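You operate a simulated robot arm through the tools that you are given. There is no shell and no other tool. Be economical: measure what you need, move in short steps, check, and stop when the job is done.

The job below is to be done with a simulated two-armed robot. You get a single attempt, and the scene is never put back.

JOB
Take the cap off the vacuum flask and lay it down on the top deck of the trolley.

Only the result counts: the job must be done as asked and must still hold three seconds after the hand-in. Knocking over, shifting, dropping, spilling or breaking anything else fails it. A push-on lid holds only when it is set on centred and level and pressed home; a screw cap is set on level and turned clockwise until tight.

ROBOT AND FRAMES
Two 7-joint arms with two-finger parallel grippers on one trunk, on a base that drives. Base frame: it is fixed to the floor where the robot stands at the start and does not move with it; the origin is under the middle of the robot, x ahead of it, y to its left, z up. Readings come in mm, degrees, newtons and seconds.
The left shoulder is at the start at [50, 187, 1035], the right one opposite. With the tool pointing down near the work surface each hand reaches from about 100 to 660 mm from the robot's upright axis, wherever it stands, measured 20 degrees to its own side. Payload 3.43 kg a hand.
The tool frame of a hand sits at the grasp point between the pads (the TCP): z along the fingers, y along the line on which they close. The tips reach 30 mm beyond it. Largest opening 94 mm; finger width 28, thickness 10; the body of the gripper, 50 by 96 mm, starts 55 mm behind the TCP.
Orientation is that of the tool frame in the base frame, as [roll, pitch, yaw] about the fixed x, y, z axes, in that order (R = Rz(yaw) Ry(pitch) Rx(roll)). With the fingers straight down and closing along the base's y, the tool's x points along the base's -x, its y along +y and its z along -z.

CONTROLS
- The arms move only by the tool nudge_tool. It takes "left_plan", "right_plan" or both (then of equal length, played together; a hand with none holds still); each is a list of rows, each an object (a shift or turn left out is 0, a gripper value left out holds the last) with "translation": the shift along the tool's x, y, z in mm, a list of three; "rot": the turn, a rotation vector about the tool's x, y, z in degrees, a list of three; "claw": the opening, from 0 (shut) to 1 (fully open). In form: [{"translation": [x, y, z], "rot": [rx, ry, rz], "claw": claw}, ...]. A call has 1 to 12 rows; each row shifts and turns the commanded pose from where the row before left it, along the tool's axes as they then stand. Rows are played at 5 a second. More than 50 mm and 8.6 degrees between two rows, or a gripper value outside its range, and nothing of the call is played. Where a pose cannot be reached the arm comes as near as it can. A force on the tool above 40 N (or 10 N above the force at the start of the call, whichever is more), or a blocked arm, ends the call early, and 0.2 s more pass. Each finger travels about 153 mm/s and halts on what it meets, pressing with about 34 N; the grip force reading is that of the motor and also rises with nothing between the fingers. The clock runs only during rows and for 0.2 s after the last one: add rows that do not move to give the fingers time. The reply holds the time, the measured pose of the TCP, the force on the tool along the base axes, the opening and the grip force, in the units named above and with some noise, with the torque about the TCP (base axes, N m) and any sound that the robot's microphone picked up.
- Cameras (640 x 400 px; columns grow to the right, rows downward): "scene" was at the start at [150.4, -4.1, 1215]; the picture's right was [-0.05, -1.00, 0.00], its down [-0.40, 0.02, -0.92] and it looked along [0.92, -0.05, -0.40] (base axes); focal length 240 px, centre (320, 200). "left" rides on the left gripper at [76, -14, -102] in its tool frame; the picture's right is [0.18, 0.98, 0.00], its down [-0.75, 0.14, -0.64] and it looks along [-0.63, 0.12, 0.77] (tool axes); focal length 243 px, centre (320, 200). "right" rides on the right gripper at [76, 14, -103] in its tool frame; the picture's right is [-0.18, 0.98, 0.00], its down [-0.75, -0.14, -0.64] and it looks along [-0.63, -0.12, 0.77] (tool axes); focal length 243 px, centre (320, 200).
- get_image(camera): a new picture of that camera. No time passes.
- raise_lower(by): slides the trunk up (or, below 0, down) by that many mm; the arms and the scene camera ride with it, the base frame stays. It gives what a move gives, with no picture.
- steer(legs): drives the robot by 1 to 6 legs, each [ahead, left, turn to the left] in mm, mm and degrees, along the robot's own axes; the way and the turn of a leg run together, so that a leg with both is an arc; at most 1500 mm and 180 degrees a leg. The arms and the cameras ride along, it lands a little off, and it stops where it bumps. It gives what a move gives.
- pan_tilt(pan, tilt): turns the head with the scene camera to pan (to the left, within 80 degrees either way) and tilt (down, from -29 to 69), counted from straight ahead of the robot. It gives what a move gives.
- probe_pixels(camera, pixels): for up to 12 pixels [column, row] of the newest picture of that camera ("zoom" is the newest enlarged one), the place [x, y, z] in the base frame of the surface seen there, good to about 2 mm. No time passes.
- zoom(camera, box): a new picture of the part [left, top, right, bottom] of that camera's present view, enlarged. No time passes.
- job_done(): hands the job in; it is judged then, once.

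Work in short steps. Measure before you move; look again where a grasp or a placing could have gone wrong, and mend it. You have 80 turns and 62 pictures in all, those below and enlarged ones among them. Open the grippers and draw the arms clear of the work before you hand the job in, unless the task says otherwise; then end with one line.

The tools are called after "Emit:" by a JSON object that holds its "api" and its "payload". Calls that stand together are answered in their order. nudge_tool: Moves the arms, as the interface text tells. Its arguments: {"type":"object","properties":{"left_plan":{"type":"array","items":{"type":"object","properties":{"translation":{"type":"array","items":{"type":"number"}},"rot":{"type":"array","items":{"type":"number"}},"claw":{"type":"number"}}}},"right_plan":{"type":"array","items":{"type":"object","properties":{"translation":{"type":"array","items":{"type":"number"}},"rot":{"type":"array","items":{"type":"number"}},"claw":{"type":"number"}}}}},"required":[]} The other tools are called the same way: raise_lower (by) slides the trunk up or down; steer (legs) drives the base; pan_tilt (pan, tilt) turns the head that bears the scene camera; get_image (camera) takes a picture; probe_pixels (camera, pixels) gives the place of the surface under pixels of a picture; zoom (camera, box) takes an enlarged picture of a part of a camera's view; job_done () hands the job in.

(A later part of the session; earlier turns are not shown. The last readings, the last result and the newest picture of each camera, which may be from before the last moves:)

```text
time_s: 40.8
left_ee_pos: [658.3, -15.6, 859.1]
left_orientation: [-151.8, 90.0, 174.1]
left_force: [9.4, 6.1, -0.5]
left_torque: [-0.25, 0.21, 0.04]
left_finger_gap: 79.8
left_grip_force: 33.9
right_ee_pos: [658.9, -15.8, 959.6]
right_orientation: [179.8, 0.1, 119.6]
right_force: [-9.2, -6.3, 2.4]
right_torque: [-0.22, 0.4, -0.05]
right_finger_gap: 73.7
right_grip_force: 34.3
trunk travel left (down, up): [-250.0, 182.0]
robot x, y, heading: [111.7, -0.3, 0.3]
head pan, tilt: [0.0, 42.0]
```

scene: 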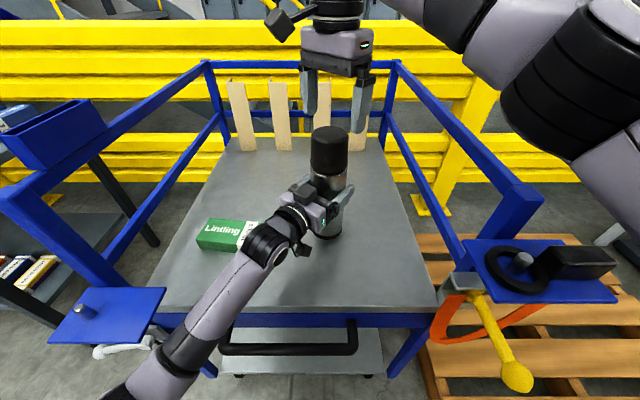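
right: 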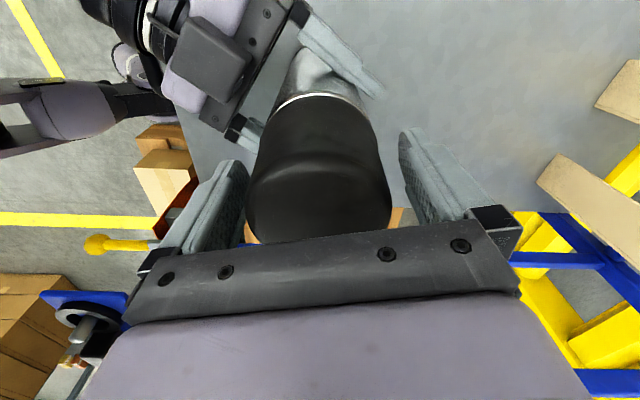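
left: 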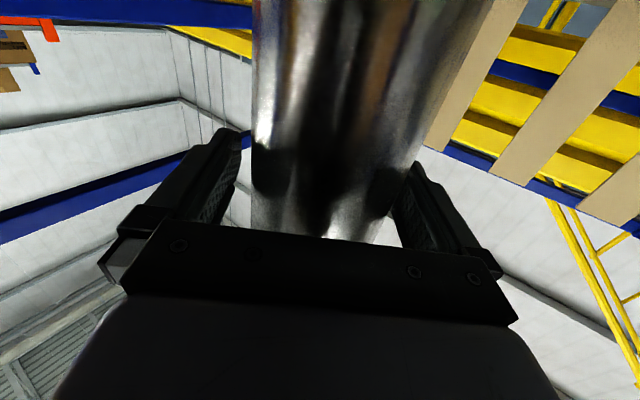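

The cap turns with little torque. I'll continue counter-clockwise another ~85°.

Emit:
{"api": "nudge_tool", "payload": {"right_plan": [{"rot": [0, 0, -8.5]}, {"rot": [0, 0, -8.5]}, {"rot": [0, 0, -8.5]}, {"rot": [0, 0, -8.5]}, {"rot": [0, 0, -8.5]}, {"rot": [0, 0, -8.5]}, {"rot": [0, 0, -8.5]}, {"rot": [0, 0, -8.5]}, {"rot": [0, 0, -8.5]}, {"rot": [0, 0, -8.5]}, {}]}}

Emit:
{"api": "zoom", "payload": {"camera": "scene", "box": [220, 60, 420, 240]}}

```text
time_s: 43.2
left_ee_pos: [657.4, -14.7, 857.8]
left_orientation: [-141.1, 89.8, -175.1]
left_force: [3.7, 17.8, -3.6]
left_torque: [-0.82, 0.07, 0.12]
left_finger_gap: 79.3
left_grip_force: 33.9
right_ee_pos: [657.6, -15.6, 958.6]
right_orientation: [-179.8, 0.4, -155.5]
right_force: [-4.1, -13.4, 15.3]
right_torque: [0.44, 0.11, -0.04]
right_finger_gap: 73.4
right_grip_force: 34.0
trunk travel left (down, up): [-250.0, 182.0]
robot x, y, heading: [114.5, 0.1, 0.3]
head pan, tilt: [0.0, 42.0]
```

```text
2.22 times, centred on (320, 150) of scene
```

zoom: 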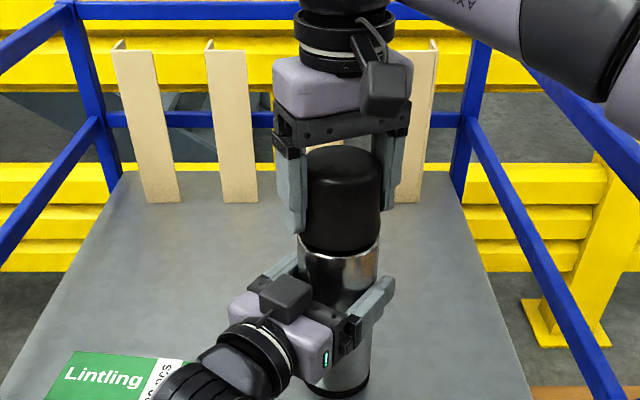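

The right hand feels +15 N upward: the screw cap is rising. I'll relieve by ~1.5 mm and keep turning with a slight rise per row.

Emit:
{"api": "nudge_tool", "payload": {"right_plan": [{"translation": [0, 0, -1.0]}, {"rot": [0, 0, -8.5], "translation": [0, 0, -0.2]}, {"rot": [0, 0, -8.5], "translation": [0, 0, -0.2]}, {"rot": [0, 0, -8.5], "translation": [0, 0, -0.2]}, {"rot": [0, 0, -8.5], "translation": [0, 0, -0.2]}, {"rot": [0, 0, -8.5], "translation": [0, 0, -0.2]}, {"rot": [0, 0, -8.5], "translation": [0, 0, -0.2]}, {}]}}

```text
time_s: 44.4
left_ee_pos: [655.7, -16.5, 858.4]
left_orientation: [98.2, 89.8, 63.7]
left_force: [0.5, -2.2, 1.1]
left_torque: [-0.33, 0.29, 0.14]
left_finger_gap: 79.4
left_grip_force: 33.9
right_ee_pos: [656.2, -20.3, 958.8]
right_orientation: [-179.4, 1.4, -139.5]
right_force: [-1.1, -2.3, 7.0]
right_torque: [-0.27, 0.4, 0.0]
right_finger_gap: 73.7
right_grip_force: 33.6
right hand out of reach, approached as far as the arm can: row 4, 5
trunk travel left (down, up): [-250.0, 182.0]
robot x, y, heading: [109.9, -2.3, -0.1]
head pan, tilt: [0.0, 42.0]
stopped in row 5 (right hand): the force on the tool passed its limit at 68 N (the readings are from after the stop); the commanded pose is now the measured one
```

The wrist reached its turning limit near yaw −140° and drifted 5 mm. I'll open, turn back clockwise 60°, then re-centre.

Emit:
{"api": "nudge_tool", "payload": {"right_plan": [{"claw": 1}, {"claw": 1}, {"rot": [0, 0, 8.5]}, {"rot": [0, 0, 8.5]}, {"rot": [0, 0, 8.5]}, {"rot": [0, 0, 8.5]}, {"rot": [0, 0, 8.5]}, {"rot": [0, 0, 8.5]}, {"rot": [0, 0, 8.5]}, {}]}}

Emit:
{"api": "zoom", "payload": {"camera": "scene", "box": [220, 60, 420, 240]}}

```text
time_s: 46.6
left_ee_pos: [655.7, -16.7, 857.9]
left_orientation: [94.9, 89.7, 60.7]
left_force: [1.1, -4.1, 9.5]
left_torque: [-0.5, 0.3, 0.11]
left_finger_gap: 79.2
left_grip_force: 34.4
right_ee_pos: [656.8, -20.2, 958.2]
right_orientation: [179.0, 1.2, 160.9]
right_force: [-0.9, 0.4, 0.2]
right_torque: [0.0, 0.0, 0.04]
right_finger_gap: 94.0
right_grip_force: 0.1
trunk travel left (down, up): [-250.0, 182.0]
robot x, y, heading: [109.4, 2.5, 0.1]
head pan, tilt: [0.0, 42.0]
```

```text
2.22 times, centred on (320, 150) of scene
```

zoom: 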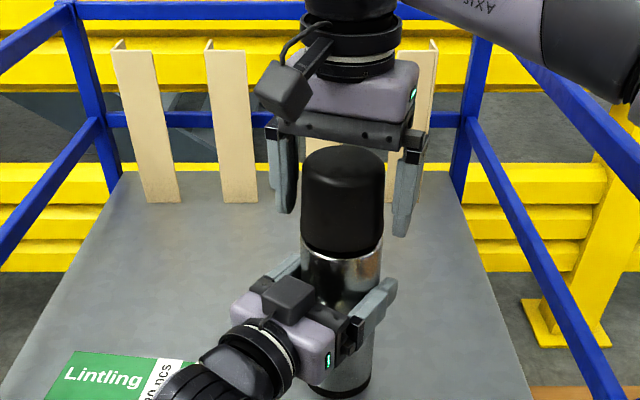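

The cap stays in place. I'll level the right tool, re-centre by ~3.5 mm and finish the return turn to yaw ≈100°.

Emit:
{"api": "nudge_tool", "payload": {"right_plan": [{"translation": [1.1, 3.3, 0], "rot": [1, 1.2, 0]}, {"rot": [0, 0, 8.5]}, {"rot": [0, 0, 8.5]}, {"rot": [0, 0, 8.5]}, {"rot": [0, 0, 8.5]}, {"rot": [0, 0, 8.5]}, {"rot": [0, 0, 8.5]}, {"rot": [0, 0, 8.5]}, {"rot": [0, 0, 8.5]}, {}]}}

Emit:
{"api": "get_image", "payload": {"camera": "right"}}

```text
time_s: 48.8
left_ee_pos: [654.8, -16.6, 859.0]
left_orientation: [97.0, 89.5, 62.6]
left_force: [1.0, -1.5, 11.5]
left_torque: [-0.11, 0.23, 0.05]
left_finger_gap: 79.0
left_grip_force: 34.3
right_ee_pos: [656.4, -15.0, 957.4]
right_orientation: [-179.8, 0.0, 92.8]
right_force: [-0.5, -0.2, -0.4]
right_torque: [0.02, -0.02, -0.03]
right_finger_gap: 94.1
right_grip_force: 0.1
trunk travel left (down, up): [-250.0, 182.0]
robot x, y, heading: [108.4, 0.4, 0.1]
head pan, tilt: [0.0, 42.0]
```

```text
29 pictures are left
```

right: 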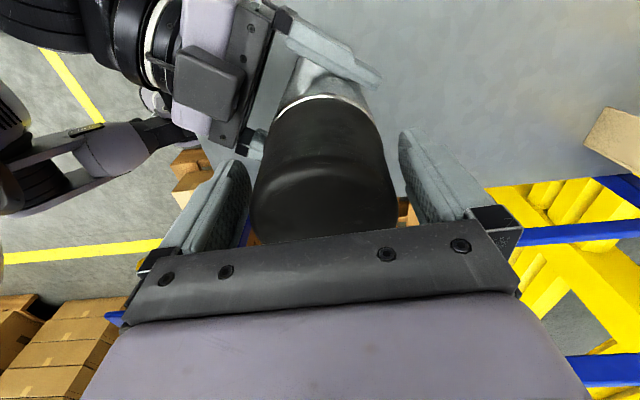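

Centred. I'll close and turn another stroke, with a small rise per row.

Emit:
{"api": "nudge_tool", "payload": {"right_plan": [{"claw": 0.85}, {"claw": 0.7}, {"claw": 0.4}, {}, {"rot": [0, 0, -8.5], "translation": [0, 0, -0.1]}, {"rot": [0, 0, -8.5], "translation": [0, 0, -0.1]}, {"rot": [0, 0, -8.5], "translation": [0, 0, -0.1]}, {"rot": [0, 0, -8.5], "translation": [0, 0, -0.1]}, {"rot": [0, 0, -8.5], "translation": [0, 0, -0.1]}, {"rot": [0, 0, -8.5], "translation": [0, 0, -0.1]}, {}]}}

```text
time_s: 51.2
left_ee_pos: [655.5, -16.0, 857.2]
left_orientation: [104.8, 89.6, 70.6]
left_force: [2.4, 2.5, 10.7]
left_torque: [-0.61, 0.63, 0.17]
left_finger_gap: 79.1
left_grip_force: 34.4
right_ee_pos: [656.1, -16.5, 957.4]
right_orientation: [-179.8, -0.1, 144.1]
right_force: [-3.8, -8.7, 0.0]
right_torque: [-0.65, 0.45, -0.03]
right_finger_gap: 74.8
right_grip_force: 34.3
trunk travel left (down, up): [-250.0, 182.0]
robot x, y, heading: [111.2, -4.7, -0.1]
head pan, tilt: [0.0, 42.0]
```

Turning smoothly with no vertical load. I'll continue ~59° more, up to just short of the wrist limit.

Emit:
{"api": "nudge_tool", "payload": {"right_plan": [{"rot": [0, 0, -8.5], "translation": [0, 0, -0.1]}, {"rot": [0, 0, -8.5], "translation": [0, 0, -0.1]}, {"rot": [0, 0, -8.5], "translation": [0, 0, -0.1]}, {"rot": [0, 0, -8.5], "translation": [0, 0, -0.1]}, {"rot": [0, 0, -8.5], "translation": [0, 0, -0.1]}, {"rot": [0, 0, -8.5], "translation": [0, 0, -0.1]}, {"rot": [0, 0, -7.5], "translation": [0, 0, -0.1]}, {}]}}

Emit:
{"api": "zoom", "payload": {"camera": "scene", "box": [220, 60, 420, 240]}}

```text
time_s: 53.0
left_ee_pos: [656.0, -13.9, 856.7]
left_orientation: [103.4, 89.6, 69.2]
left_force: [-3.2, 20.7, 7.6]
left_torque: [-1.09, 0.16, 0.1]
left_finger_gap: 79.4
left_grip_force: 34.0
right_ee_pos: [658.0, -18.2, 958.8]
right_orientation: [-179.8, -0.1, -157.5]
right_force: [1.0, -21.0, -0.7]
right_torque: [-0.68, -0.11, -0.06]
right_finger_gap: 74.9
right_grip_force: 34.1
trunk travel left (down, up): [-250.0, 182.0]
robot x, y, heading: [111.7, 0.1, -0.0]
head pan, tilt: [0.0, 42.0]
```

```text
2.22 times, centred on (320, 150) of scene
```

zoom: 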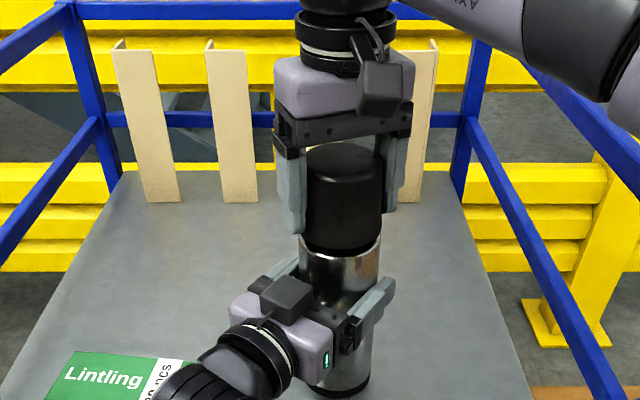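

Side load of 21 N in y: I'll relieve it by shifting the right hand ~2.5 mm toward −y and test a 2 mm lift.

Emit:
{"api": "nudge_tool", "payload": {"right_plan": [{"translation": [1, -2.3, 0]}, {"translation": [0, 0, -1]}, {"translation": [0, 0, -1]}, {}]}}

```text
time_s: 54.0
left_ee_pos: [656.5, -16.9, 857.3]
left_orientation: [98.3, 89.8, 64.1]
left_force: [-3.3, 16.1, 8.0]
left_torque: [-0.93, 0.02, 0.05]
left_finger_gap: 78.9
left_grip_force: 33.6
right_ee_pos: [657.3, -18.2, 960.4]
right_orientation: [-179.9, -0.2, -157.6]
right_force: [2.1, -15.3, -11.9]
right_torque: [-0.62, -0.27, -0.04]
right_finger_gap: 74.8
right_grip_force: 33.9
trunk travel left (down, up): [-250.0, 182.0]
robot x, y, heading: [109.1, -0.5, 0.1]
head pan, tilt: [0.0, 42.0]
```

The lift meets −12 N, so the cap is still threaded. I'll undo the lift, open, and return clockwise for another stroke.

Emit:
{"api": "nudge_tool", "payload": {"right_plan": [{"translation": [0, 0, 1.5]}, {"claw": 1}, {"claw": 1}, {"rot": [0, 0, 8.5]}, {"rot": [0, 0, 8.5]}, {"rot": [0, 0, 8.5]}, {"rot": [0, 0, 8.5]}, {"rot": [0, 0, 8.5]}, {"rot": [0, 0, 8.5]}, {"rot": [0, 0, 8.5]}, {}]}}

Emit:
{"api": "nudge_tool", "payload": {"right_plan": [{"rot": [0, 0, 8.5]}, {"rot": [0, 0, 8.5]}, {"rot": [0, 0, 8.5]}, {"rot": [0, 0, 8.5]}, {"rot": [0, 0, 8.5]}, {"rot": [0, 0, 8.5]}, {}]}}

Emit:
{"api": "get_image", "payload": {"camera": "right"}}

Emit:
{"api": "zoom", "payload": {"camera": "scene", "box": [220, 60, 420, 240]}}

Emit:
{"api": "probe_pixels", "payload": {"camera": "zoom", "pixels": [[325, 160], [325, 200], [325, 245], [325, 255], [325, 265]]}}

```text
time_s: 56.4
left_ee_pos: [656.3, -17.3, 857.4]
left_orientation: [108.7, 89.6, 74.3]
left_force: [-1.2, -2.5, 4.5]
left_torque: [-0.17, 0.32, 0.06]
left_finger_gap: 79.0
left_grip_force: 33.9
right_ee_pos: [657.5, -18.7, 959.4]
right_orientation: [179.9, 0.1, 142.8]
right_force: [0.6, -0.4, 0.1]
right_torque: [0.02, 0.03, 0.01]
right_finger_gap: 93.9
right_grip_force: 0.0
trunk travel left (down, up): [-250.0, 182.0]
robot x, y, heading: [110.8, -3.2, 0.1]
head pan, tilt: [0.0, 42.0]
```

```text
time_s: 58.0
left_ee_pos: [656.8, -16.9, 857.4]
left_orientation: [109.1, 89.6, 74.6]
left_force: [-1.0, -1.8, 2.3]
left_torque: [-0.09, 0.27, 0.05]
left_finger_gap: 78.6
left_grip_force: 34.6
right_ee_pos: [658.2, -18.1, 959.9]
right_orientation: [180.0, 0.0, 91.9]
right_force: [0.6, -0.4, 1.1]
right_torque: [-0.01, -0.02, 0.01]
right_finger_gap: 94.0
right_grip_force: 0.1
trunk travel left (down, up): [-250.0, 182.0]
robot x, y, heading: [111.2, 0.4, 0.1]
head pan, tilt: [0.0, 42.0]
```

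```text
27 pictures are left
```

right: 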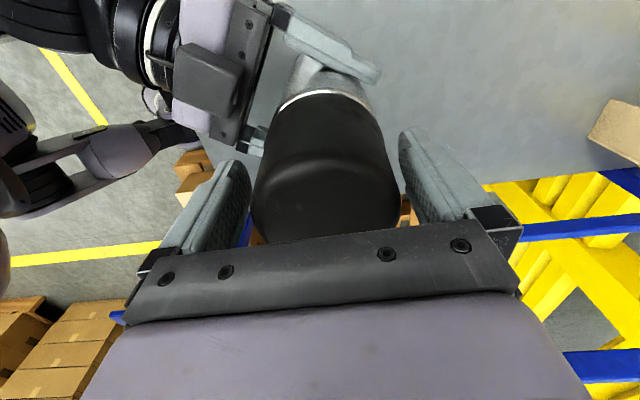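

```text
2.22 times, centred on (320, 150) of scene
```

zoom: 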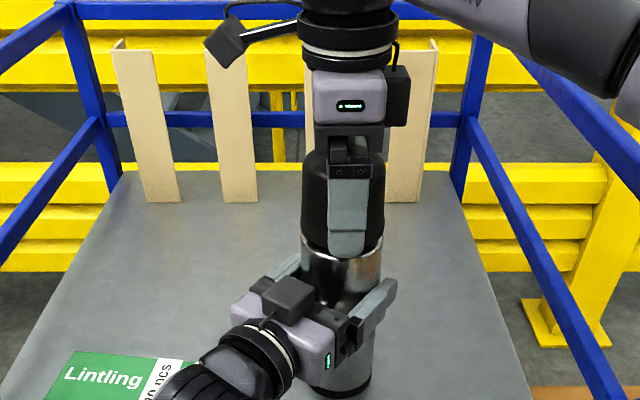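

```text
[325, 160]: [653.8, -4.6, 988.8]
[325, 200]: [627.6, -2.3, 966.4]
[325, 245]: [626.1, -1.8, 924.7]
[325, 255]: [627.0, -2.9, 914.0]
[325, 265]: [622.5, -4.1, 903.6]
```

The cap top is up to z ≈988.8 (about 3 mm higher), so it is unscrewing. I'll grip again for the third stroke.

Emit:
{"api": "nudge_tool", "payload": {"right_plan": [{"claw": 0.85}, {"claw": 0.7}, {"claw": 0.4}, {}, {"rot": [0, 0, -8.5], "translation": [0, 0, -0.1]}, {"rot": [0, 0, -8.5], "translation": [0, 0, -0.1]}, {"rot": [0, 0, -8.5], "translation": [0, 0, -0.1]}, {"rot": [0, 0, -8.5], "translation": [0, 0, -0.1]}, {"rot": [0, 0, -8.5], "translation": [0, 0, -0.1]}, {"rot": [0, 0, -8.5], "translation": [0, 0, -0.1]}, {"rot": [0, 0, -8.5], "translation": [0, 0, -0.1]}, {}]}}

Emit:
{"api": "nudge_tool", "payload": {"right_plan": [{"rot": [0, 0, -8.5], "translation": [0, 0, -0.1]}, {"rot": [0, 0, -8.5], "translation": [0, 0, -0.1]}, {"rot": [0, 0, -8.5], "translation": [0, 0, -0.1]}, {"rot": [0, 0, -8.5], "translation": [0, 0, -0.1]}, {"rot": [0, 0, -8.5], "translation": [0, 0, -0.1]}, {"rot": [0, 0, -7.5], "translation": [0, 0, -0.1]}, {}]}}

```text
time_s: 60.6
left_ee_pos: [656.0, -17.2, 857.5]
left_orientation: [110.4, 89.5, 76.0]
left_force: [-20.7, 4.7, 1.1]
left_torque: [-0.6, -0.55, -0.03]
left_finger_gap: 78.6
left_grip_force: 33.9
right_ee_pos: [657.1, -19.5, 960.8]
right_orientation: [-179.9, 0.2, 151.5]
right_force: [18.0, -5.4, 1.4]
right_torque: [0.02, -0.88, 0.01]
right_finger_gap: 72.9
right_grip_force: 33.8
trunk travel left (down, up): [-250.0, 182.0]
robot x, y, heading: [105.9, -2.1, 0.4]
head pan, tilt: [0.0, 42.0]
```

```text
time_s: 62.2
left_ee_pos: [655.5, -16.2, 856.7]
left_orientation: [105.6, 89.5, 71.3]
left_force: [-15.9, 8.6, 2.6]
left_torque: [0.0, -0.43, 0.01]
left_finger_gap: 78.9
left_grip_force: 34.4
right_ee_pos: [656.7, -18.7, 961.1]
right_orientation: [-179.7, 0.0, -158.6]
right_force: [12.3, -10.2, -0.1]
right_torque: [-1.12, -0.49, 0.01]
right_finger_gap: 72.8
right_grip_force: 34.1
trunk travel left (down, up): [-250.0, 182.0]
robot x, y, heading: [109.8, 3.0, 0.2]
head pan, tilt: [0.0, 42.0]
```

About 337° turned so far. I'll test with a small 2.5 mm lift.

Emit:
{"api": "nudge_tool", "payload": {"right_plan": [{"translation": [0, 0, -1.2]}, {"translation": [0, 0, -1.3]}, {}]}}

```text
time_s: 63.0
left_ee_pos: [656.2, -16.1, 858.0]
left_orientation: [92.9, 89.7, 58.8]
left_force: [-10.8, 8.1, 7.0]
left_torque: [0.24, -0.18, 0.0]
left_finger_gap: 78.7
left_grip_force: 33.9
right_ee_pos: [658.6, -19.8, 962.7]
right_orientation: [-179.7, 0.0, -158.6]
right_force: [9.9, -9.0, -11.7]
right_torque: [-1.19, -0.89, 0.0]
right_finger_gap: 72.5
right_grip_force: 33.5
trunk travel left (down, up): [-250.0, 182.0]
robot x, y, heading: [110.0, -2.5, 0.2]
head pan, tilt: [0.0, 42.0]
```

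Still −12 N, so still threaded. I'll go back and do a fourth stroke.

Emit:
{"api": "nudge_tool", "payload": {"right_plan": [{"translation": [0, 0, 1.8]}, {"claw": 1}, {"claw": 1}, {"rot": [0, 0, 8.5]}, {"rot": [0, 0, 8.5]}, {"rot": [0, 0, 8.5]}, {"rot": [0, 0, 8.5]}, {"rot": [0, 0, 8.5]}, {"rot": [0, 0, 8.5]}, {"rot": [0, 0, 8.5]}, {}]}}

Emit:
{"api": "nudge_tool", "payload": {"right_plan": [{"rot": [0, 0, 8.5]}, {"rot": [0, 0, 8.5]}, {"rot": [0, 0, 8.5]}, {"rot": [0, 0, 8.5]}, {"rot": [0, 0, 8.5]}, {"rot": [0, 0, 8.5]}, {}]}}

Emit:
{"api": "zoom", "payload": {"camera": "scene", "box": [250, 90, 400, 240]}}

Emit:
{"api": "get_image", "payload": {"camera": "right"}}

Emit:
{"api": "probe_pixels", "payload": {"camera": "zoom", "pixels": [[325, 130], [322, 125], [360, 250], [385, 160]]}}

```text
time_s: 65.4
left_ee_pos: [655.5, -16.3, 857.3]
left_orientation: [109.3, 89.6, 75.0]
left_force: [-0.4, -0.9, 4.5]
left_torque: [-0.01, 0.18, 0.01]
left_finger_gap: 78.5
left_grip_force: 34.3
right_ee_pos: [657.4, -17.7, 961.9]
right_orientation: [-179.9, 0.0, 141.7]
right_force: [-0.1, 0.6, -0.5]
right_torque: [0.0, -0.02, 0.01]
right_finger_gap: 94.1
right_grip_force: 0.0
trunk travel left (down, up): [-250.0, 182.0]
robot x, y, heading: [109.3, 0.3, -0.1]
head pan, tilt: [0.0, 42.0]
```

```text
time_s: 67.0
left_ee_pos: [655.9, -17.4, 857.0]
left_orientation: [109.8, 89.6, 75.4]
left_force: [-1.3, -0.4, 2.7]
left_torque: [-0.08, 0.23, 0.03]
left_finger_gap: 78.6
left_grip_force: 33.7
right_ee_pos: [657.8, -18.1, 961.2]
right_orientation: [-179.9, 0.0, 90.8]
right_force: [-0.7, -0.4, -0.1]
right_torque: [-0.01, -0.03, 0.01]
right_finger_gap: 94.4
right_grip_force: 0.1
trunk travel left (down, up): [-250.0, 182.0]
robot x, y, heading: [113.0, -1.5, 0.0]
head pan, tilt: [0.0, 42.0]
```

```text
2.67 times, centred on (325, 165) of scene
```

zoom: 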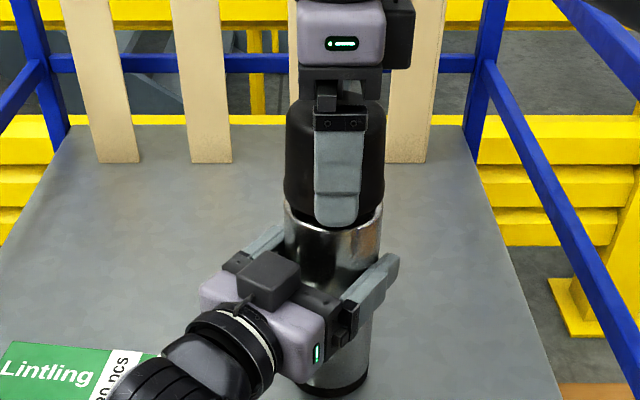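

```text
24 pictures are left
```

right: 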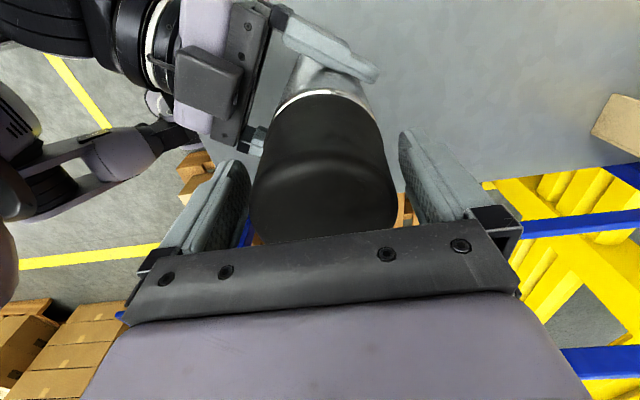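

```text
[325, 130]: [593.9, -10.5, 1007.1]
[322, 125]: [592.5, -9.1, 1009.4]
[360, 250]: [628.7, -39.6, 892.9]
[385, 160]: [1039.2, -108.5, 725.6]
```

The metal rim is clearer below the cap, so it keeps rising. Now the fourth stroke.

Emit:
{"api": "nudge_tool", "payload": {"right_plan": [{"claw": 0.85}, {"claw": 0.7}, {"claw": 0.4}, {}, {"rot": [0, 0, -8.5], "translation": [0, 0, -0.1]}, {"rot": [0, 0, -8.5], "translation": [0, 0, -0.1]}, {"rot": [0, 0, -8.5], "translation": [0, 0, -0.1]}, {"rot": [0, 0, -8.5], "translation": [0, 0, -0.1]}, {"rot": [0, 0, -8.5], "translation": [0, 0, -0.1]}, {"rot": [0, 0, -8.5], "translation": [0, 0, -0.1]}, {"rot": [0, 0, -8.5], "translation": [0, 0, -0.1]}, {}]}}

Emit:
{"api": "nudge_tool", "payload": {"right_plan": [{"rot": [0, 0, -8.5], "translation": [0, 0, -0.1]}, {"rot": [0, 0, -8.5], "translation": [0, 0, -0.1]}, {"rot": [0, 0, -8.5], "translation": [0, 0, -0.1]}, {"rot": [0, 0, -8.5], "translation": [0, 0, -0.1]}, {"rot": [0, 0, -8.5], "translation": [0, 0, -0.1]}, {"rot": [0, 0, -7.5], "translation": [0, 0, -0.1]}, {"translation": [0, 0, -1.2]}, {"translation": [0, 0, -1.3]}, {}]}}

Emit:
{"api": "zoom", "payload": {"camera": "scene", "box": [250, 90, 400, 240]}}

Emit:
{"api": "probe_pixels", "payload": {"camera": "zoom", "pixels": [[325, 100], [325, 110], [325, 205], [325, 215], [325, 225], [325, 380]]}}

```text
time_s: 69.6
left_ee_pos: [656.4, -16.5, 856.8]
left_orientation: [110.6, 89.6, 76.3]
left_force: [-2.2, 1.9, 2.9]
left_torque: [-0.31, 0.27, 0.06]
left_finger_gap: 78.4
left_grip_force: 33.9
right_ee_pos: [657.2, -17.6, 962.7]
right_orientation: [-179.9, -0.1, 150.6]
right_force: [1.3, -2.1, -0.1]
right_torque: [-0.09, -0.03, -0.04]
right_finger_gap: 73.5
right_grip_force: 34.2
trunk travel left (down, up): [-250.0, 182.0]
robot x, y, heading: [112.8, 3.8, -0.1]
head pan, tilt: [0.0, 42.0]
```

```text
time_s: 71.6
left_ee_pos: [655.7, -17.0, 857.3]
left_orientation: [107.3, 89.5, 73.1]
left_force: [-3.4, 5.5, 3.2]
left_torque: [-0.19, -0.04, -0.02]
left_finger_gap: 78.8
left_grip_force: 34.1
right_ee_pos: [657.8, -18.8, 964.5]
right_orientation: [-180.0, 0.0, -159.6]
right_force: [2.4, -4.4, -1.3]
right_torque: [-0.09, -0.09, 0.01]
right_finger_gap: 73.1
right_grip_force: 34.0
trunk travel left (down, up): [-250.0, 182.0]
robot x, y, heading: [107.0, -0.2, 0.1]
head pan, tilt: [0.0, 42.0]
```

```text
2.67 times, centred on (325, 165) of scene
```

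zoom: 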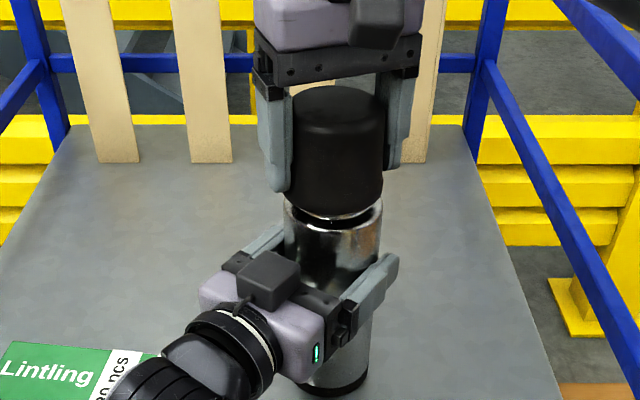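

```text
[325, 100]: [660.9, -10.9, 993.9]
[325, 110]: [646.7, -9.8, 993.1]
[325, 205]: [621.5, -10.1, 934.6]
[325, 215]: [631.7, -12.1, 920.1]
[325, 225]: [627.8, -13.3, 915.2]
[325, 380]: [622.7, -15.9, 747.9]
```

The lift force is now only −1.3 N and a neck shows beneath the cap: it is loose. I'll lift straight up in small steps.

Emit:
{"api": "nudge_tool", "payload": {"right_plan": [{"translation": [0, 0, -4]}, {"translation": [0, 0, -5]}, {"translation": [0, 0, -6]}, {"translation": [0, 0, -8]}, {}]}}

Emit:
{"api": "get_image", "payload": {"camera": "scene"}}

```text
time_s: 72.8
left_ee_pos: [655.4, -16.2, 857.3]
left_orientation: [109.6, 89.6, 75.3]
left_force: [-1.4, 7.9, 2.8]
left_torque: [-0.4, 0.03, 0.02]
left_finger_gap: 78.7
left_grip_force: 33.7
right_ee_pos: [658.0, -17.5, 989.1]
right_orientation: [179.9, -0.2, -159.6]
right_force: [1.3, -5.6, -3.9]
right_torque: [-0.14, 0.0, 0.0]
right_finger_gap: 72.9
right_grip_force: 33.5
trunk travel left (down, up): [-250.0, 182.0]
robot x, y, heading: [112.1, 2.9, 0.5]
head pan, tilt: [0.0, 42.0]
```

```text
22 pictures are left
```

scene: 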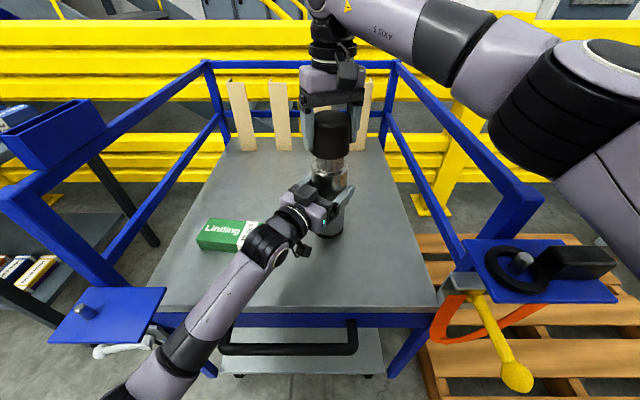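

The cap is off the thread, over the neck. I'll lift 30 mm more and check that it's clear.

Emit:
{"api": "nudge_tool", "payload": {"right_plan": [{"translation": [0, 0, -10]}, {"translation": [0, 0, -10]}, {"translation": [0, 0, -10]}, {}]}}

Emit:
{"api": "zoom", "payload": {"camera": "scene", "box": [250, 60, 400, 240]}}

```text
time_s: 73.8
left_ee_pos: [656.1, -16.2, 857.7]
left_orientation: [111.1, 89.6, 76.8]
left_force: [-0.6, 1.5, 4.2]
left_torque: [0.23, 0.16, -0.08]
left_finger_gap: 78.7
left_grip_force: 33.9
right_ee_pos: [657.0, -18.4, 1017.8]
right_orientation: [180.0, -0.1, -159.5]
right_force: [-0.1, 0.4, -0.1]
right_torque: [0.02, 0.01, 0.02]
right_finger_gap: 73.3
right_grip_force: 33.9
trunk travel left (down, up): [-250.0, 182.0]
robot x, y, heading: [110.1, 3.0, 0.2]
head pan, tilt: [0.0, 42.0]
```

```text
2.22 times, centred on (325, 150) of scene
```

zoom: 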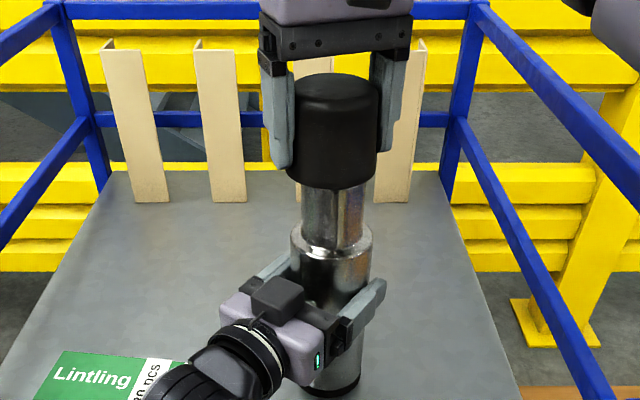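

Forces are near zero, but the neck's top is still hidden by the cap. I'll lift 25 mm more.

Emit:
{"api": "nudge_tool", "payload": {"right_plan": [{"translation": [0, 0, -10]}, {"translation": [0, 0, -10]}, {"translation": [0, 0, -6]}, {}]}}

Emit:
{"api": "zoom", "payload": {"camera": "scene", "box": [250, 60, 400, 240]}}

Emit:
{"api": "probe_pixels", "payload": {"camera": "zoom", "pixels": [[335, 140], [335, 155], [335, 165], [335, 175], [335, 200], [335, 240], [335, 260]]}}

```text
time_s: 74.8
left_ee_pos: [655.2, -18.5, 856.8]
left_orientation: [111.9, 89.6, 77.5]
left_force: [-0.4, -1.3, 2.6]
left_torque: [-0.04, 0.19, 0.01]
left_finger_gap: 78.4
left_grip_force: 33.9
right_ee_pos: [657.4, -18.2, 1044.5]
right_orientation: [179.9, -0.1, -159.6]
right_force: [0.3, -0.1, -0.4]
right_torque: [0.02, -0.03, -0.01]
right_finger_gap: 73.3
right_grip_force: 34.4
trunk travel left (down, up): [-250.0, 182.0]
robot x, y, heading: [109.4, -0.5, 0.2]
head pan, tilt: [0.0, 42.0]
```

```text
2.22 times, centred on (325, 150) of scene
```

zoom: 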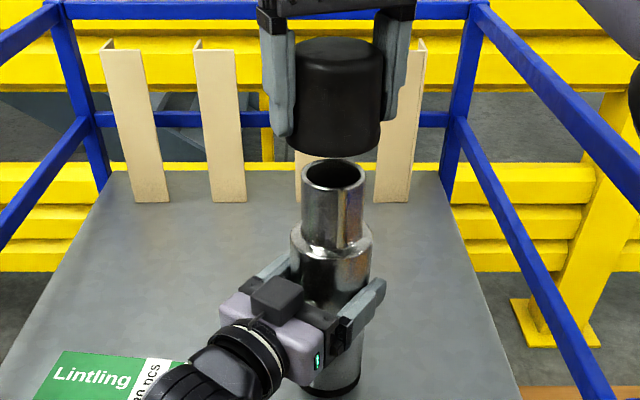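

```text
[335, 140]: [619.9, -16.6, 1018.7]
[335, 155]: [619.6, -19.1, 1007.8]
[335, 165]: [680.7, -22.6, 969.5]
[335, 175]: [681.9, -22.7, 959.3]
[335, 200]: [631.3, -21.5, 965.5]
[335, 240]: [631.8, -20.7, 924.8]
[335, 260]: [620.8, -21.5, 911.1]
```

The cap is clear: its bottom is at z ≈1006 (38 mm below the TCP) and the neck top at ≈980. I'll move the cap back and right to about (550,-100), still high.

Emit:
{"api": "nudge_tool", "payload": {"right_plan": [{"translation": [32, -10, 0]}, {"translation": [32, -10, 0]}, {"translation": [32, -10, 0]}, {"translation": [32, -10, 0]}, {}]}}

Emit:
{"api": "get_image", "payload": {"camera": "scene"}}

Emit:
{"api": "probe_pixels", "payload": {"camera": "scene", "pixels": [[330, 230], [330, 240], [380, 270], [360, 290], [350, 250], [400, 240], [515, 190], [470, 245], [390, 290], [250, 230], [240, 250], [262, 245]]}}

```text
time_s: 76.0
left_ee_pos: [655.5, -16.5, 857.1]
left_orientation: [110.1, 89.5, 76.0]
left_force: [1.2, -0.4, 2.5]
left_torque: [-0.01, 0.0, 0.02]
left_finger_gap: 78.5
left_grip_force: 33.9
right_ee_pos: [551.7, -100.6, 1045.3]
right_orientation: [-180.0, -0.1, -159.6]
right_force: [0.1, 0.1, -0.4]
right_torque: [-0.02, 0.0, 0.0]
right_finger_gap: 73.2
right_grip_force: 34.2
trunk travel left (down, up): [-250.0, 182.0]
robot x, y, heading: [107.8, 0.0, 0.1]
head pan, tilt: [0.0, 42.0]
```

```text
19 pictures are left
```

scene: 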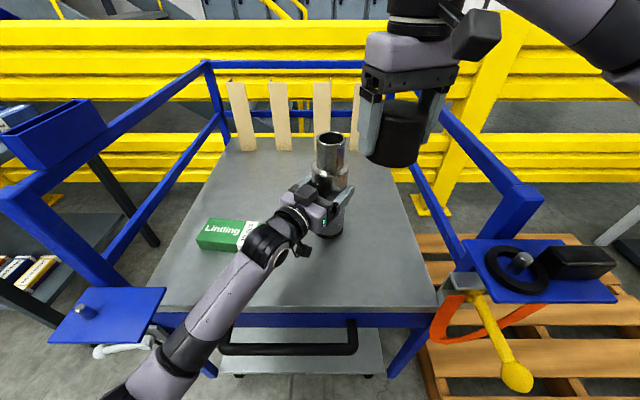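

```text
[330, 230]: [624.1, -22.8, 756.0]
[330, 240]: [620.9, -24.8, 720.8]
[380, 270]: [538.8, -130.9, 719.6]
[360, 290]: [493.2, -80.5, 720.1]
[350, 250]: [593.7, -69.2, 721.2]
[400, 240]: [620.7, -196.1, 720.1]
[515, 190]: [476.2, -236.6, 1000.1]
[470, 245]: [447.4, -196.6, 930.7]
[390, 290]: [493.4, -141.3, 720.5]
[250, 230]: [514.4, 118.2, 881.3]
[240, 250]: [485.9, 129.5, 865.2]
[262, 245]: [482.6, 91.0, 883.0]
```

The right rail runs at z ≈1000 near y −236, so I want the right elbow high when lowering. First I'll release the flask with the left hand and withdraw it straight back.

Emit:
{"api": "nudge_tool", "payload": {"left_plan": [{"claw": 0.88}, {"claw": 1}, {"claw": 1}, {}]}}

Emit:
{"api": "zoom", "payload": {"camera": "scene", "box": [250, 110, 400, 260]}}

```text
time_s: 77.0
left_ee_pos: [654.8, -16.4, 856.0]
left_orientation: [111.8, 89.5, 77.5]
left_force: [-0.2, 0.5, -1.2]
left_torque: [0.02, -0.02, -0.04]
left_finger_gap: 93.8
left_grip_force: 0.0
right_ee_pos: [550.4, -100.4, 1044.6]
right_orientation: [180.0, -0.1, -159.5]
right_force: [-0.4, 0.2, -0.8]
right_torque: [0.03, 0.01, 0.0]
right_finger_gap: 73.1
right_grip_force: 34.1
trunk travel left (down, up): [-250.0, 182.0]
robot x, y, heading: [108.3, 2.5, 0.3]
head pan, tilt: [0.0, 42.0]
```

```text
2.67 times, centred on (325, 185) of scene
```

zoom: 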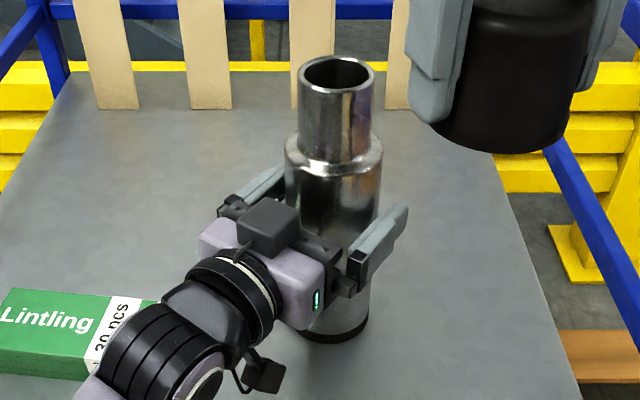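

The flask stands on its own. I'll withdraw the left hand 160 mm straight back, slowly at first, then raise it.

Emit:
{"api": "nudge_tool", "payload": {"left_plan": [{"translation": [0, 0, -12]}, {"translation": [0, 0, -15]}, {"translation": [0, 0, -20]}, {"translation": [0, 0, -25]}, {"translation": [0, 0, -30]}, {"translation": [0, 0, -30]}, {"translation": [0, 0, -30]}, {}]}}

Emit:
{"api": "nudge_tool", "payload": {"left_plan": [{"translation": [-20, 20, 0]}, {"translation": [-30, 20, 0]}, {"translation": [-30, 10, 0]}, {}]}}

Emit:
{"api": "get_image", "payload": {"camera": "scene"}}

```text
time_s: 78.8
left_ee_pos: [522.0, 75.6, 858.1]
left_orientation: [105.8, 89.6, 71.5]
left_force: [-0.7, -0.2, 0.5]
left_torque: [0.02, 0.0, 0.01]
left_finger_gap: 94.0
left_grip_force: 0.0
right_ee_pos: [550.6, -100.8, 1043.9]
right_orientation: [-179.9, -0.2, -159.6]
right_force: [-0.7, -0.6, -0.5]
right_torque: [0.01, 0.03, 0.01]
right_finger_gap: 73.2
right_grip_force: 34.4
trunk travel left (down, up): [-250.0, 182.0]
robot x, y, heading: [111.8, -2.5, 0.1]
head pan, tilt: [0.0, 42.0]
```

```text
time_s: 79.8
left_ee_pos: [549.0, 116.1, 939.1]
left_orientation: [114.1, 89.6, 79.8]
left_force: [0.0, 0.0, -0.6]
left_torque: [0.0, 0.01, 0.0]
left_finger_gap: 94.0
left_grip_force: 0.0
right_ee_pos: [551.1, -100.0, 1044.5]
right_orientation: [-180.0, -0.1, -159.5]
right_force: [1.7, -0.1, -0.9]
right_torque: [0.0, -0.03, -0.01]
right_finger_gap: 73.1
right_grip_force: 34.4
trunk travel left (down, up): [-250.0, 182.0]
robot x, y, heading: [108.7, 0.8, 0.0]
head pan, tilt: [0.0, 42.0]
```

```text
17 pictures are left
```

scene: 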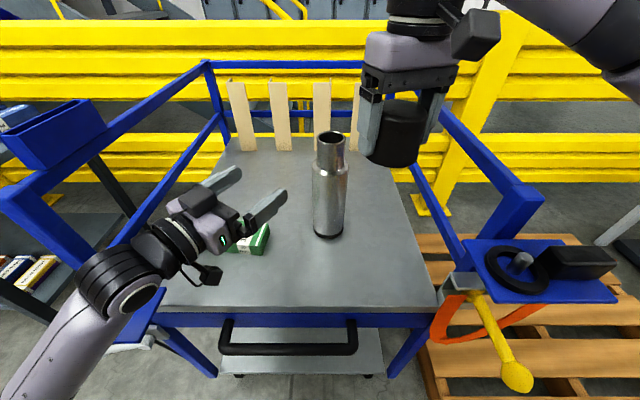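

The flask is upright and untouched. I'll raise the trunk 150 mm so the right arm comes down steeply, well above the rail.

Emit:
{"api": "raise_lower", "payload": {"by": 150}}

Emit:
{"api": "nudge_tool", "payload": {"right_plan": [{"translation": [0, 10, 40], "rot": [0, 0, 6.8]}, {"translation": [0, 10, 40], "rot": [0, 0, 6.8]}, {"translation": [0, 0, 40], "rot": [0, 0, 6.8]}, {"translation": [0, 0, 40]}, {"translation": [0, 0, 40]}, {"translation": [0, 0, 40]}, {}]}}

Emit:
{"api": "get_image", "payload": {"camera": "scene"}}

```text
time_s: 81.5
left_ee_pos: [550.3, 116.0, 1087.6]
left_orientation: [112.2, 89.6, 77.9]
left_force: [0.7, 0.5, -0.4]
left_torque: [0.04, -0.02, 0.03]
left_finger_gap: 94.2
left_grip_force: 0.0
right_ee_pos: [551.5, -100.8, 1193.5]
right_orientation: [180.0, -0.2, -159.6]
right_force: [0.7, -0.2, -0.6]
right_torque: [0.0, 0.0, 0.02]
right_finger_gap: 73.1
right_grip_force: 34.1
trunk travel left (down, up): [-400.0, 32.0]
robot x, y, heading: [107.3, 1.0, 0.3]
head pan, tilt: [0.0, 42.0]
```

```text
time_s: 83.1
left_ee_pos: [549.7, 115.0, 1087.8]
left_orientation: [111.0, 89.6, 76.7]
left_force: [0.3, -0.2, -0.5]
left_torque: [0.01, -0.01, 0.01]
left_finger_gap: 94.2
left_grip_force: 0.2
right_ee_pos: [545.0, -82.5, 953.5]
right_orientation: [180.0, 0.1, 179.9]
right_force: [-0.2, 0.3, 0.0]
right_torque: [0.05, 0.0, 0.02]
right_finger_gap: 73.0
right_grip_force: 33.6
trunk travel left (down, up): [-400.0, 32.0]
robot x, y, heading: [111.3, 1.8, -0.2]
head pan, tilt: [0.0, 42.0]
```

```text
16 pictures are left
```

scene: 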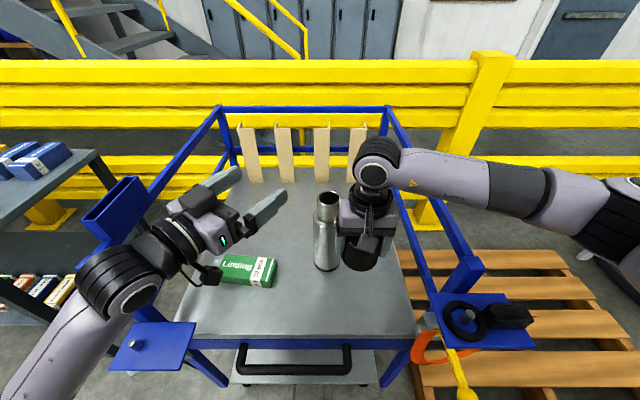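

The cap hangs at z ~915, clear of the flask. I need 195 mm more down; I'll probe the forearm and rail for clearance first.

Emit:
{"api": "probe_pixels", "payload": {"camera": "scene", "pixels": [[378, 160], [435, 175], [435, 190], [490, 195], [540, 200], [540, 220], [600, 240], [630, 260], [470, 265], [440, 240], [400, 140], [620, 190]]}}

```text
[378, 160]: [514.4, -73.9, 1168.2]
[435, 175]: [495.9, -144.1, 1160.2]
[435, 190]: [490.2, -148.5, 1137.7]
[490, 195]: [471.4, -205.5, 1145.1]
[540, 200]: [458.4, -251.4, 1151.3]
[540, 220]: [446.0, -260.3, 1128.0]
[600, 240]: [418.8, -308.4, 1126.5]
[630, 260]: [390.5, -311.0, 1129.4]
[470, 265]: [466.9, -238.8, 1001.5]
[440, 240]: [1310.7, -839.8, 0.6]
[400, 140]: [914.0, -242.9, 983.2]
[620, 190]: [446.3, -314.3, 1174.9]
```

The forearm at z ≈1150 crosses over the rail (top ≈1002), so lowering 195 mm here would hit it. I'll back the robot 110 mm, so the arm reaches in nearly straight from the front, inside the rail.

Emit:
{"api": "steer", "payload": {"legs": [[-110, 0, 0]]}}

Emit:
{"api": "nudge_tool", "payload": {"right_plan": [{"translation": [-35, 15, 0]}, {"translation": [-35, 15, 0]}, {"translation": [-15, 5, 0]}, {}]}}

Emit:
{"api": "get_image", "payload": {"camera": "scene"}}

```text
time_s: 84.3
left_ee_pos: [439.1, 115.1, 1087.8]
left_orientation: [105.9, 89.5, 71.6]
left_force: [0.3, -0.7, 0.6]
left_torque: [0.01, -0.01, 0.01]
left_finger_gap: 93.8
left_grip_force: 0.1
right_ee_pos: [433.5, -80.6, 955.2]
right_orientation: [180.0, 0.0, -179.9]
right_force: [0.2, 0.3, -0.1]
right_torque: [0.01, 0.02, 0.01]
right_finger_gap: 73.2
right_grip_force: 33.8
trunk travel left (down, up): [-400.0, 32.0]
robot x, y, heading: [-0.4, -2.1, 0.2]
head pan, tilt: [0.0, 42.0]
```

```text
time_s: 85.3
left_ee_pos: [439.5, 115.9, 1088.2]
left_orientation: [111.7, 89.6, 77.3]
left_force: [-0.1, 0.2, 0.6]
left_torque: [-0.01, -0.01, 0.01]
left_finger_gap: 93.9
left_grip_force: 0.0
right_ee_pos: [519.7, -46.9, 954.4]
right_orientation: [-180.0, -0.1, -179.9]
right_force: [0.0, 0.9, -0.1]
right_torque: [0.0, 0.02, 0.02]
right_finger_gap: 73.3
right_grip_force: 33.8
trunk travel left (down, up): [-400.0, 32.0]
robot x, y, heading: [-2.3, -0.2, 0.4]
head pan, tilt: [0.0, 42.0]
```

```text
15 pictures are left
```

scene: 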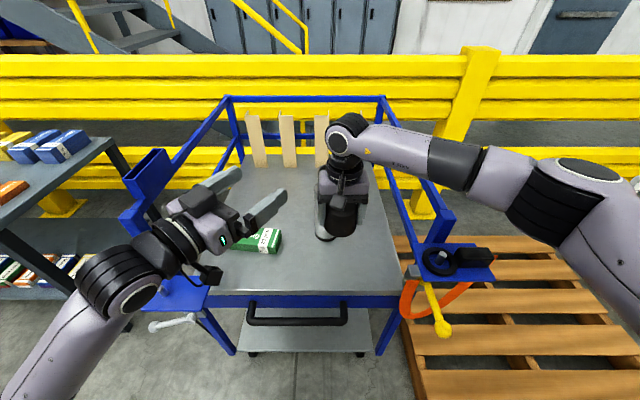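

I'll probe where the forearm and elbow run now compared to the rail and tray.

Emit:
{"api": "probe_pixels", "payload": {"camera": "scene", "pixels": [[350, 135], [400, 150], [400, 163], [450, 170], [450, 185], [490, 195], [540, 220], [590, 180], [600, 290], [430, 245], [445, 215], [490, 250]]}}

```text
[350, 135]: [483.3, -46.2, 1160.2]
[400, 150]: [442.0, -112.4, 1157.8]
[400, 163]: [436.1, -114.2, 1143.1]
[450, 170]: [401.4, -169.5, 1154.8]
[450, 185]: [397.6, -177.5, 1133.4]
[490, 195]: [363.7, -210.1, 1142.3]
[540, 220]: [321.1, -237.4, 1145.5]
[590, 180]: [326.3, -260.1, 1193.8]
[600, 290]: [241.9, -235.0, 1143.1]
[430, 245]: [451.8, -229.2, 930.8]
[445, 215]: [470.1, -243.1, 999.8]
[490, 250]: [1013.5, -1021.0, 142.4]
```

The forearm now passes in front of the rail post (x≈470), over lower parts, so lowering will have margin. I'll lower 100 mm and check again.

Emit:
{"api": "nudge_tool", "payload": {"right_plan": [{"translation": [0, 0, 30]}, {"translation": [0, 0, 30]}, {"translation": [0, 0, 30]}, {"translation": [0, 0, 10]}, {}]}}

Emit:
{"api": "get_image", "payload": {"camera": "scene"}}

Emit:
{"api": "probe_pixels", "payload": {"camera": "scene", "pixels": [[350, 175], [380, 190], [400, 200], [430, 210], [450, 225], [480, 220], [500, 230], [540, 240]]}}

```text
time_s: 86.5
left_ee_pos: [439.6, 115.8, 1087.6]
left_orientation: [111.4, 89.7, 77.1]
left_force: [0.2, 0.6, 0.3]
left_torque: [0.01, 0.04, -0.03]
left_finger_gap: 94.0
left_grip_force: 0.1
right_ee_pos: [519.3, -46.0, 853.8]
right_orientation: [179.9, -0.1, 180.0]
right_force: [0.5, -0.2, -0.9]
right_torque: [-0.03, 0.0, 0.01]
right_finger_gap: 73.1
right_grip_force: 34.8
trunk travel left (down, up): [-400.0, 32.0]
robot x, y, heading: [1.0, -1.5, 0.2]
head pan, tilt: [0.0, 42.0]
```

```text
14 pictures are left
```

scene: 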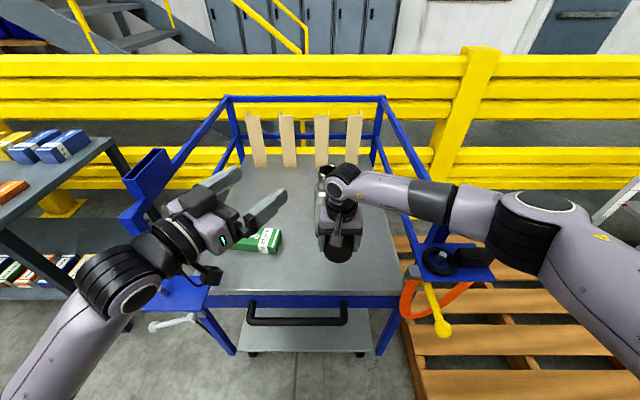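

```text
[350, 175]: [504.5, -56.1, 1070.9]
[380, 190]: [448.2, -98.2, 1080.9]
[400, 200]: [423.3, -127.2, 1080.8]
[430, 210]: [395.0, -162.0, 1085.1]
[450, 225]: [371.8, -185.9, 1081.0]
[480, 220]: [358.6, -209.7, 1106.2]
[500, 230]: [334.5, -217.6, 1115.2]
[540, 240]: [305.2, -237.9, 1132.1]
```

Margin stays fine (forearm lower edge ~1030 vs. tray 931). I'll lower 85 mm more, then creep to contact.

Emit:
{"api": "nudge_tool", "payload": {"right_plan": [{"translation": [0, 0, 30]}, {"translation": [0, 0, 30]}, {"translation": [0, 0, 23]}, {}]}}

Emit:
{"api": "zoom", "payload": {"camera": "scene", "box": [260, 150, 440, 300]}}

Emit:
{"api": "get_image", "payload": {"camera": "right"}}

```text
time_s: 87.5
left_ee_pos: [440.4, 116.1, 1088.6]
left_orientation: [111.5, 89.6, 77.2]
left_force: [0.1, -0.8, 0.3]
left_torque: [0.0, 0.0, 0.01]
left_finger_gap: 94.0
left_grip_force: 0.1
right_ee_pos: [518.7, -45.7, 771.0]
right_orientation: [-179.9, 0.0, 179.9]
right_force: [-0.5, 0.3, -0.9]
right_torque: [-0.04, 0.03, 0.04]
right_finger_gap: 73.2
right_grip_force: 34.5
trunk travel left (down, up): [-400.0, 32.0]
robot x, y, heading: [3.2, -3.0, 0.2]
head pan, tilt: [0.0, 42.0]
```

```text
2.67 times, centred on (350, 225) of scene
```

zoom: 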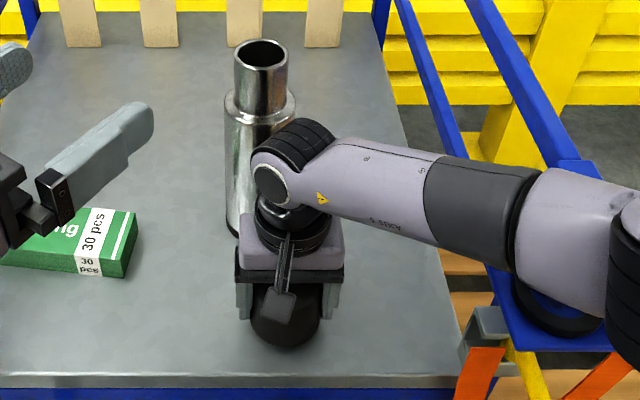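

```text
12 pictures are left
```

right: 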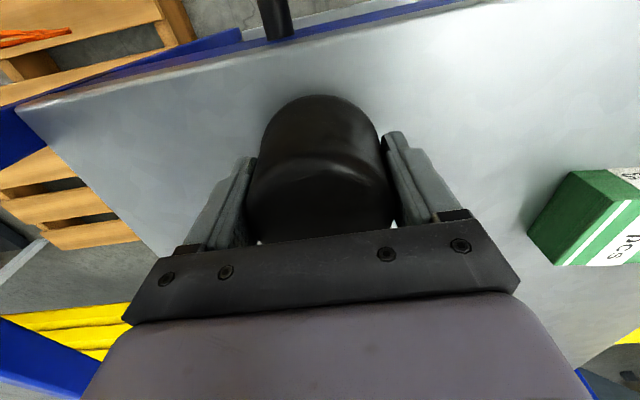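

The cap is over clear deck about 12 mm up. I'll creep down until contact shows in the force.

Emit:
{"api": "nudge_tool", "payload": {"right_plan": [{"translation": [0, 0, 5]}, {"translation": [0, 0, 3]}, {"translation": [0, 0, 2]}, {"translation": [0, 0, 1]}, {}]}}

```text
time_s: 88.7
left_ee_pos: [440.1, 116.7, 1088.3]
left_orientation: [111.7, 89.6, 77.3]
left_force: [-0.1, 0.2, 0.2]
left_torque: [-0.02, 0.04, -0.01]
left_finger_gap: 93.9
left_grip_force: 0.1
right_ee_pos: [518.2, -45.5, 760.5]
right_orientation: [180.0, -0.1, -180.0]
right_force: [0.1, -0.1, -1.0]
right_torque: [0.0, -0.01, 0.03]
right_finger_gap: 73.1
right_grip_force: 34.0
trunk travel left (down, up): [-400.0, 32.0]
robot x, y, heading: [-0.1, -2.3, 0.2]
head pan, tilt: [0.0, 42.0]
```

No contact yet; I'll continue in 1 mm steps.

Emit:
{"api": "nudge_tool", "payload": {"right_plan": [{"translation": [0, 0, 1]}, {"translation": [0, 0, 1]}, {"translation": [0, 0, 1]}, {}]}}

```text
time_s: 89.7
left_ee_pos: [438.9, 116.4, 1088.7]
left_orientation: [104.8, 89.5, 70.5]
left_force: [-0.5, 0.0, 1.6]
left_torque: [0.01, -0.01, 0.05]
left_finger_gap: 94.2
left_grip_force: 0.1
right_ee_pos: [519.8, -46.2, 758.6]
right_orientation: [180.0, -0.1, 180.0]
right_force: [-1.3, -2.8, 10.3]
right_torque: [-0.06, 0.36, 0.06]
right_finger_gap: 73.1
right_grip_force: 34.5
trunk travel left (down, up): [-400.0, 32.0]
robot x, y, heading: [0.4, -0.1, 0.1]
head pan, tilt: [0.0, 42.0]
```

Contact at 10 N upward. I'll back off 0.5 mm, open the fingers, and rise straight up.

Emit:
{"api": "nudge_tool", "payload": {"right_plan": [{"translation": [0, 0, -0.6]}, {"claw": 0.85}, {"claw": 1}, {"claw": 1}, {}, {"translation": [0, 0, -20]}, {"translation": [0, 0, -30]}, {"translation": [0, 0, -40]}, {"translation": [0, 0, -40]}, {"translation": [0, 0, -40]}, {"translation": [0, 0, -40]}, {}]}}

Emit:
{"api": "get_image", "payload": {"camera": "scene"}}

```text
time_s: 92.3
left_ee_pos: [439.6, 115.7, 1088.1]
left_orientation: [111.8, 89.6, 77.6]
left_force: [-0.1, 0.5, -0.6]
left_torque: [0.01, 0.02, -0.03]
left_finger_gap: 94.2
left_grip_force: 0.1
right_ee_pos: [517.5, -46.8, 969.0]
right_orientation: [180.0, -0.1, 179.9]
right_force: [0.0, 0.6, 0.0]
right_torque: [0.02, 0.01, -0.01]
right_finger_gap: 94.1
right_grip_force: 0.0
trunk travel left (down, up): [-400.0, 32.0]
robot x, y, heading: [3.0, -0.3, 0.1]
head pan, tilt: [0.0, 42.0]
```

```text
11 pictures are left
```

scene: 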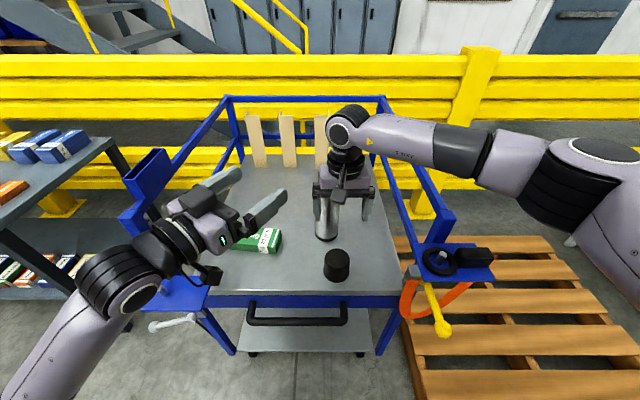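

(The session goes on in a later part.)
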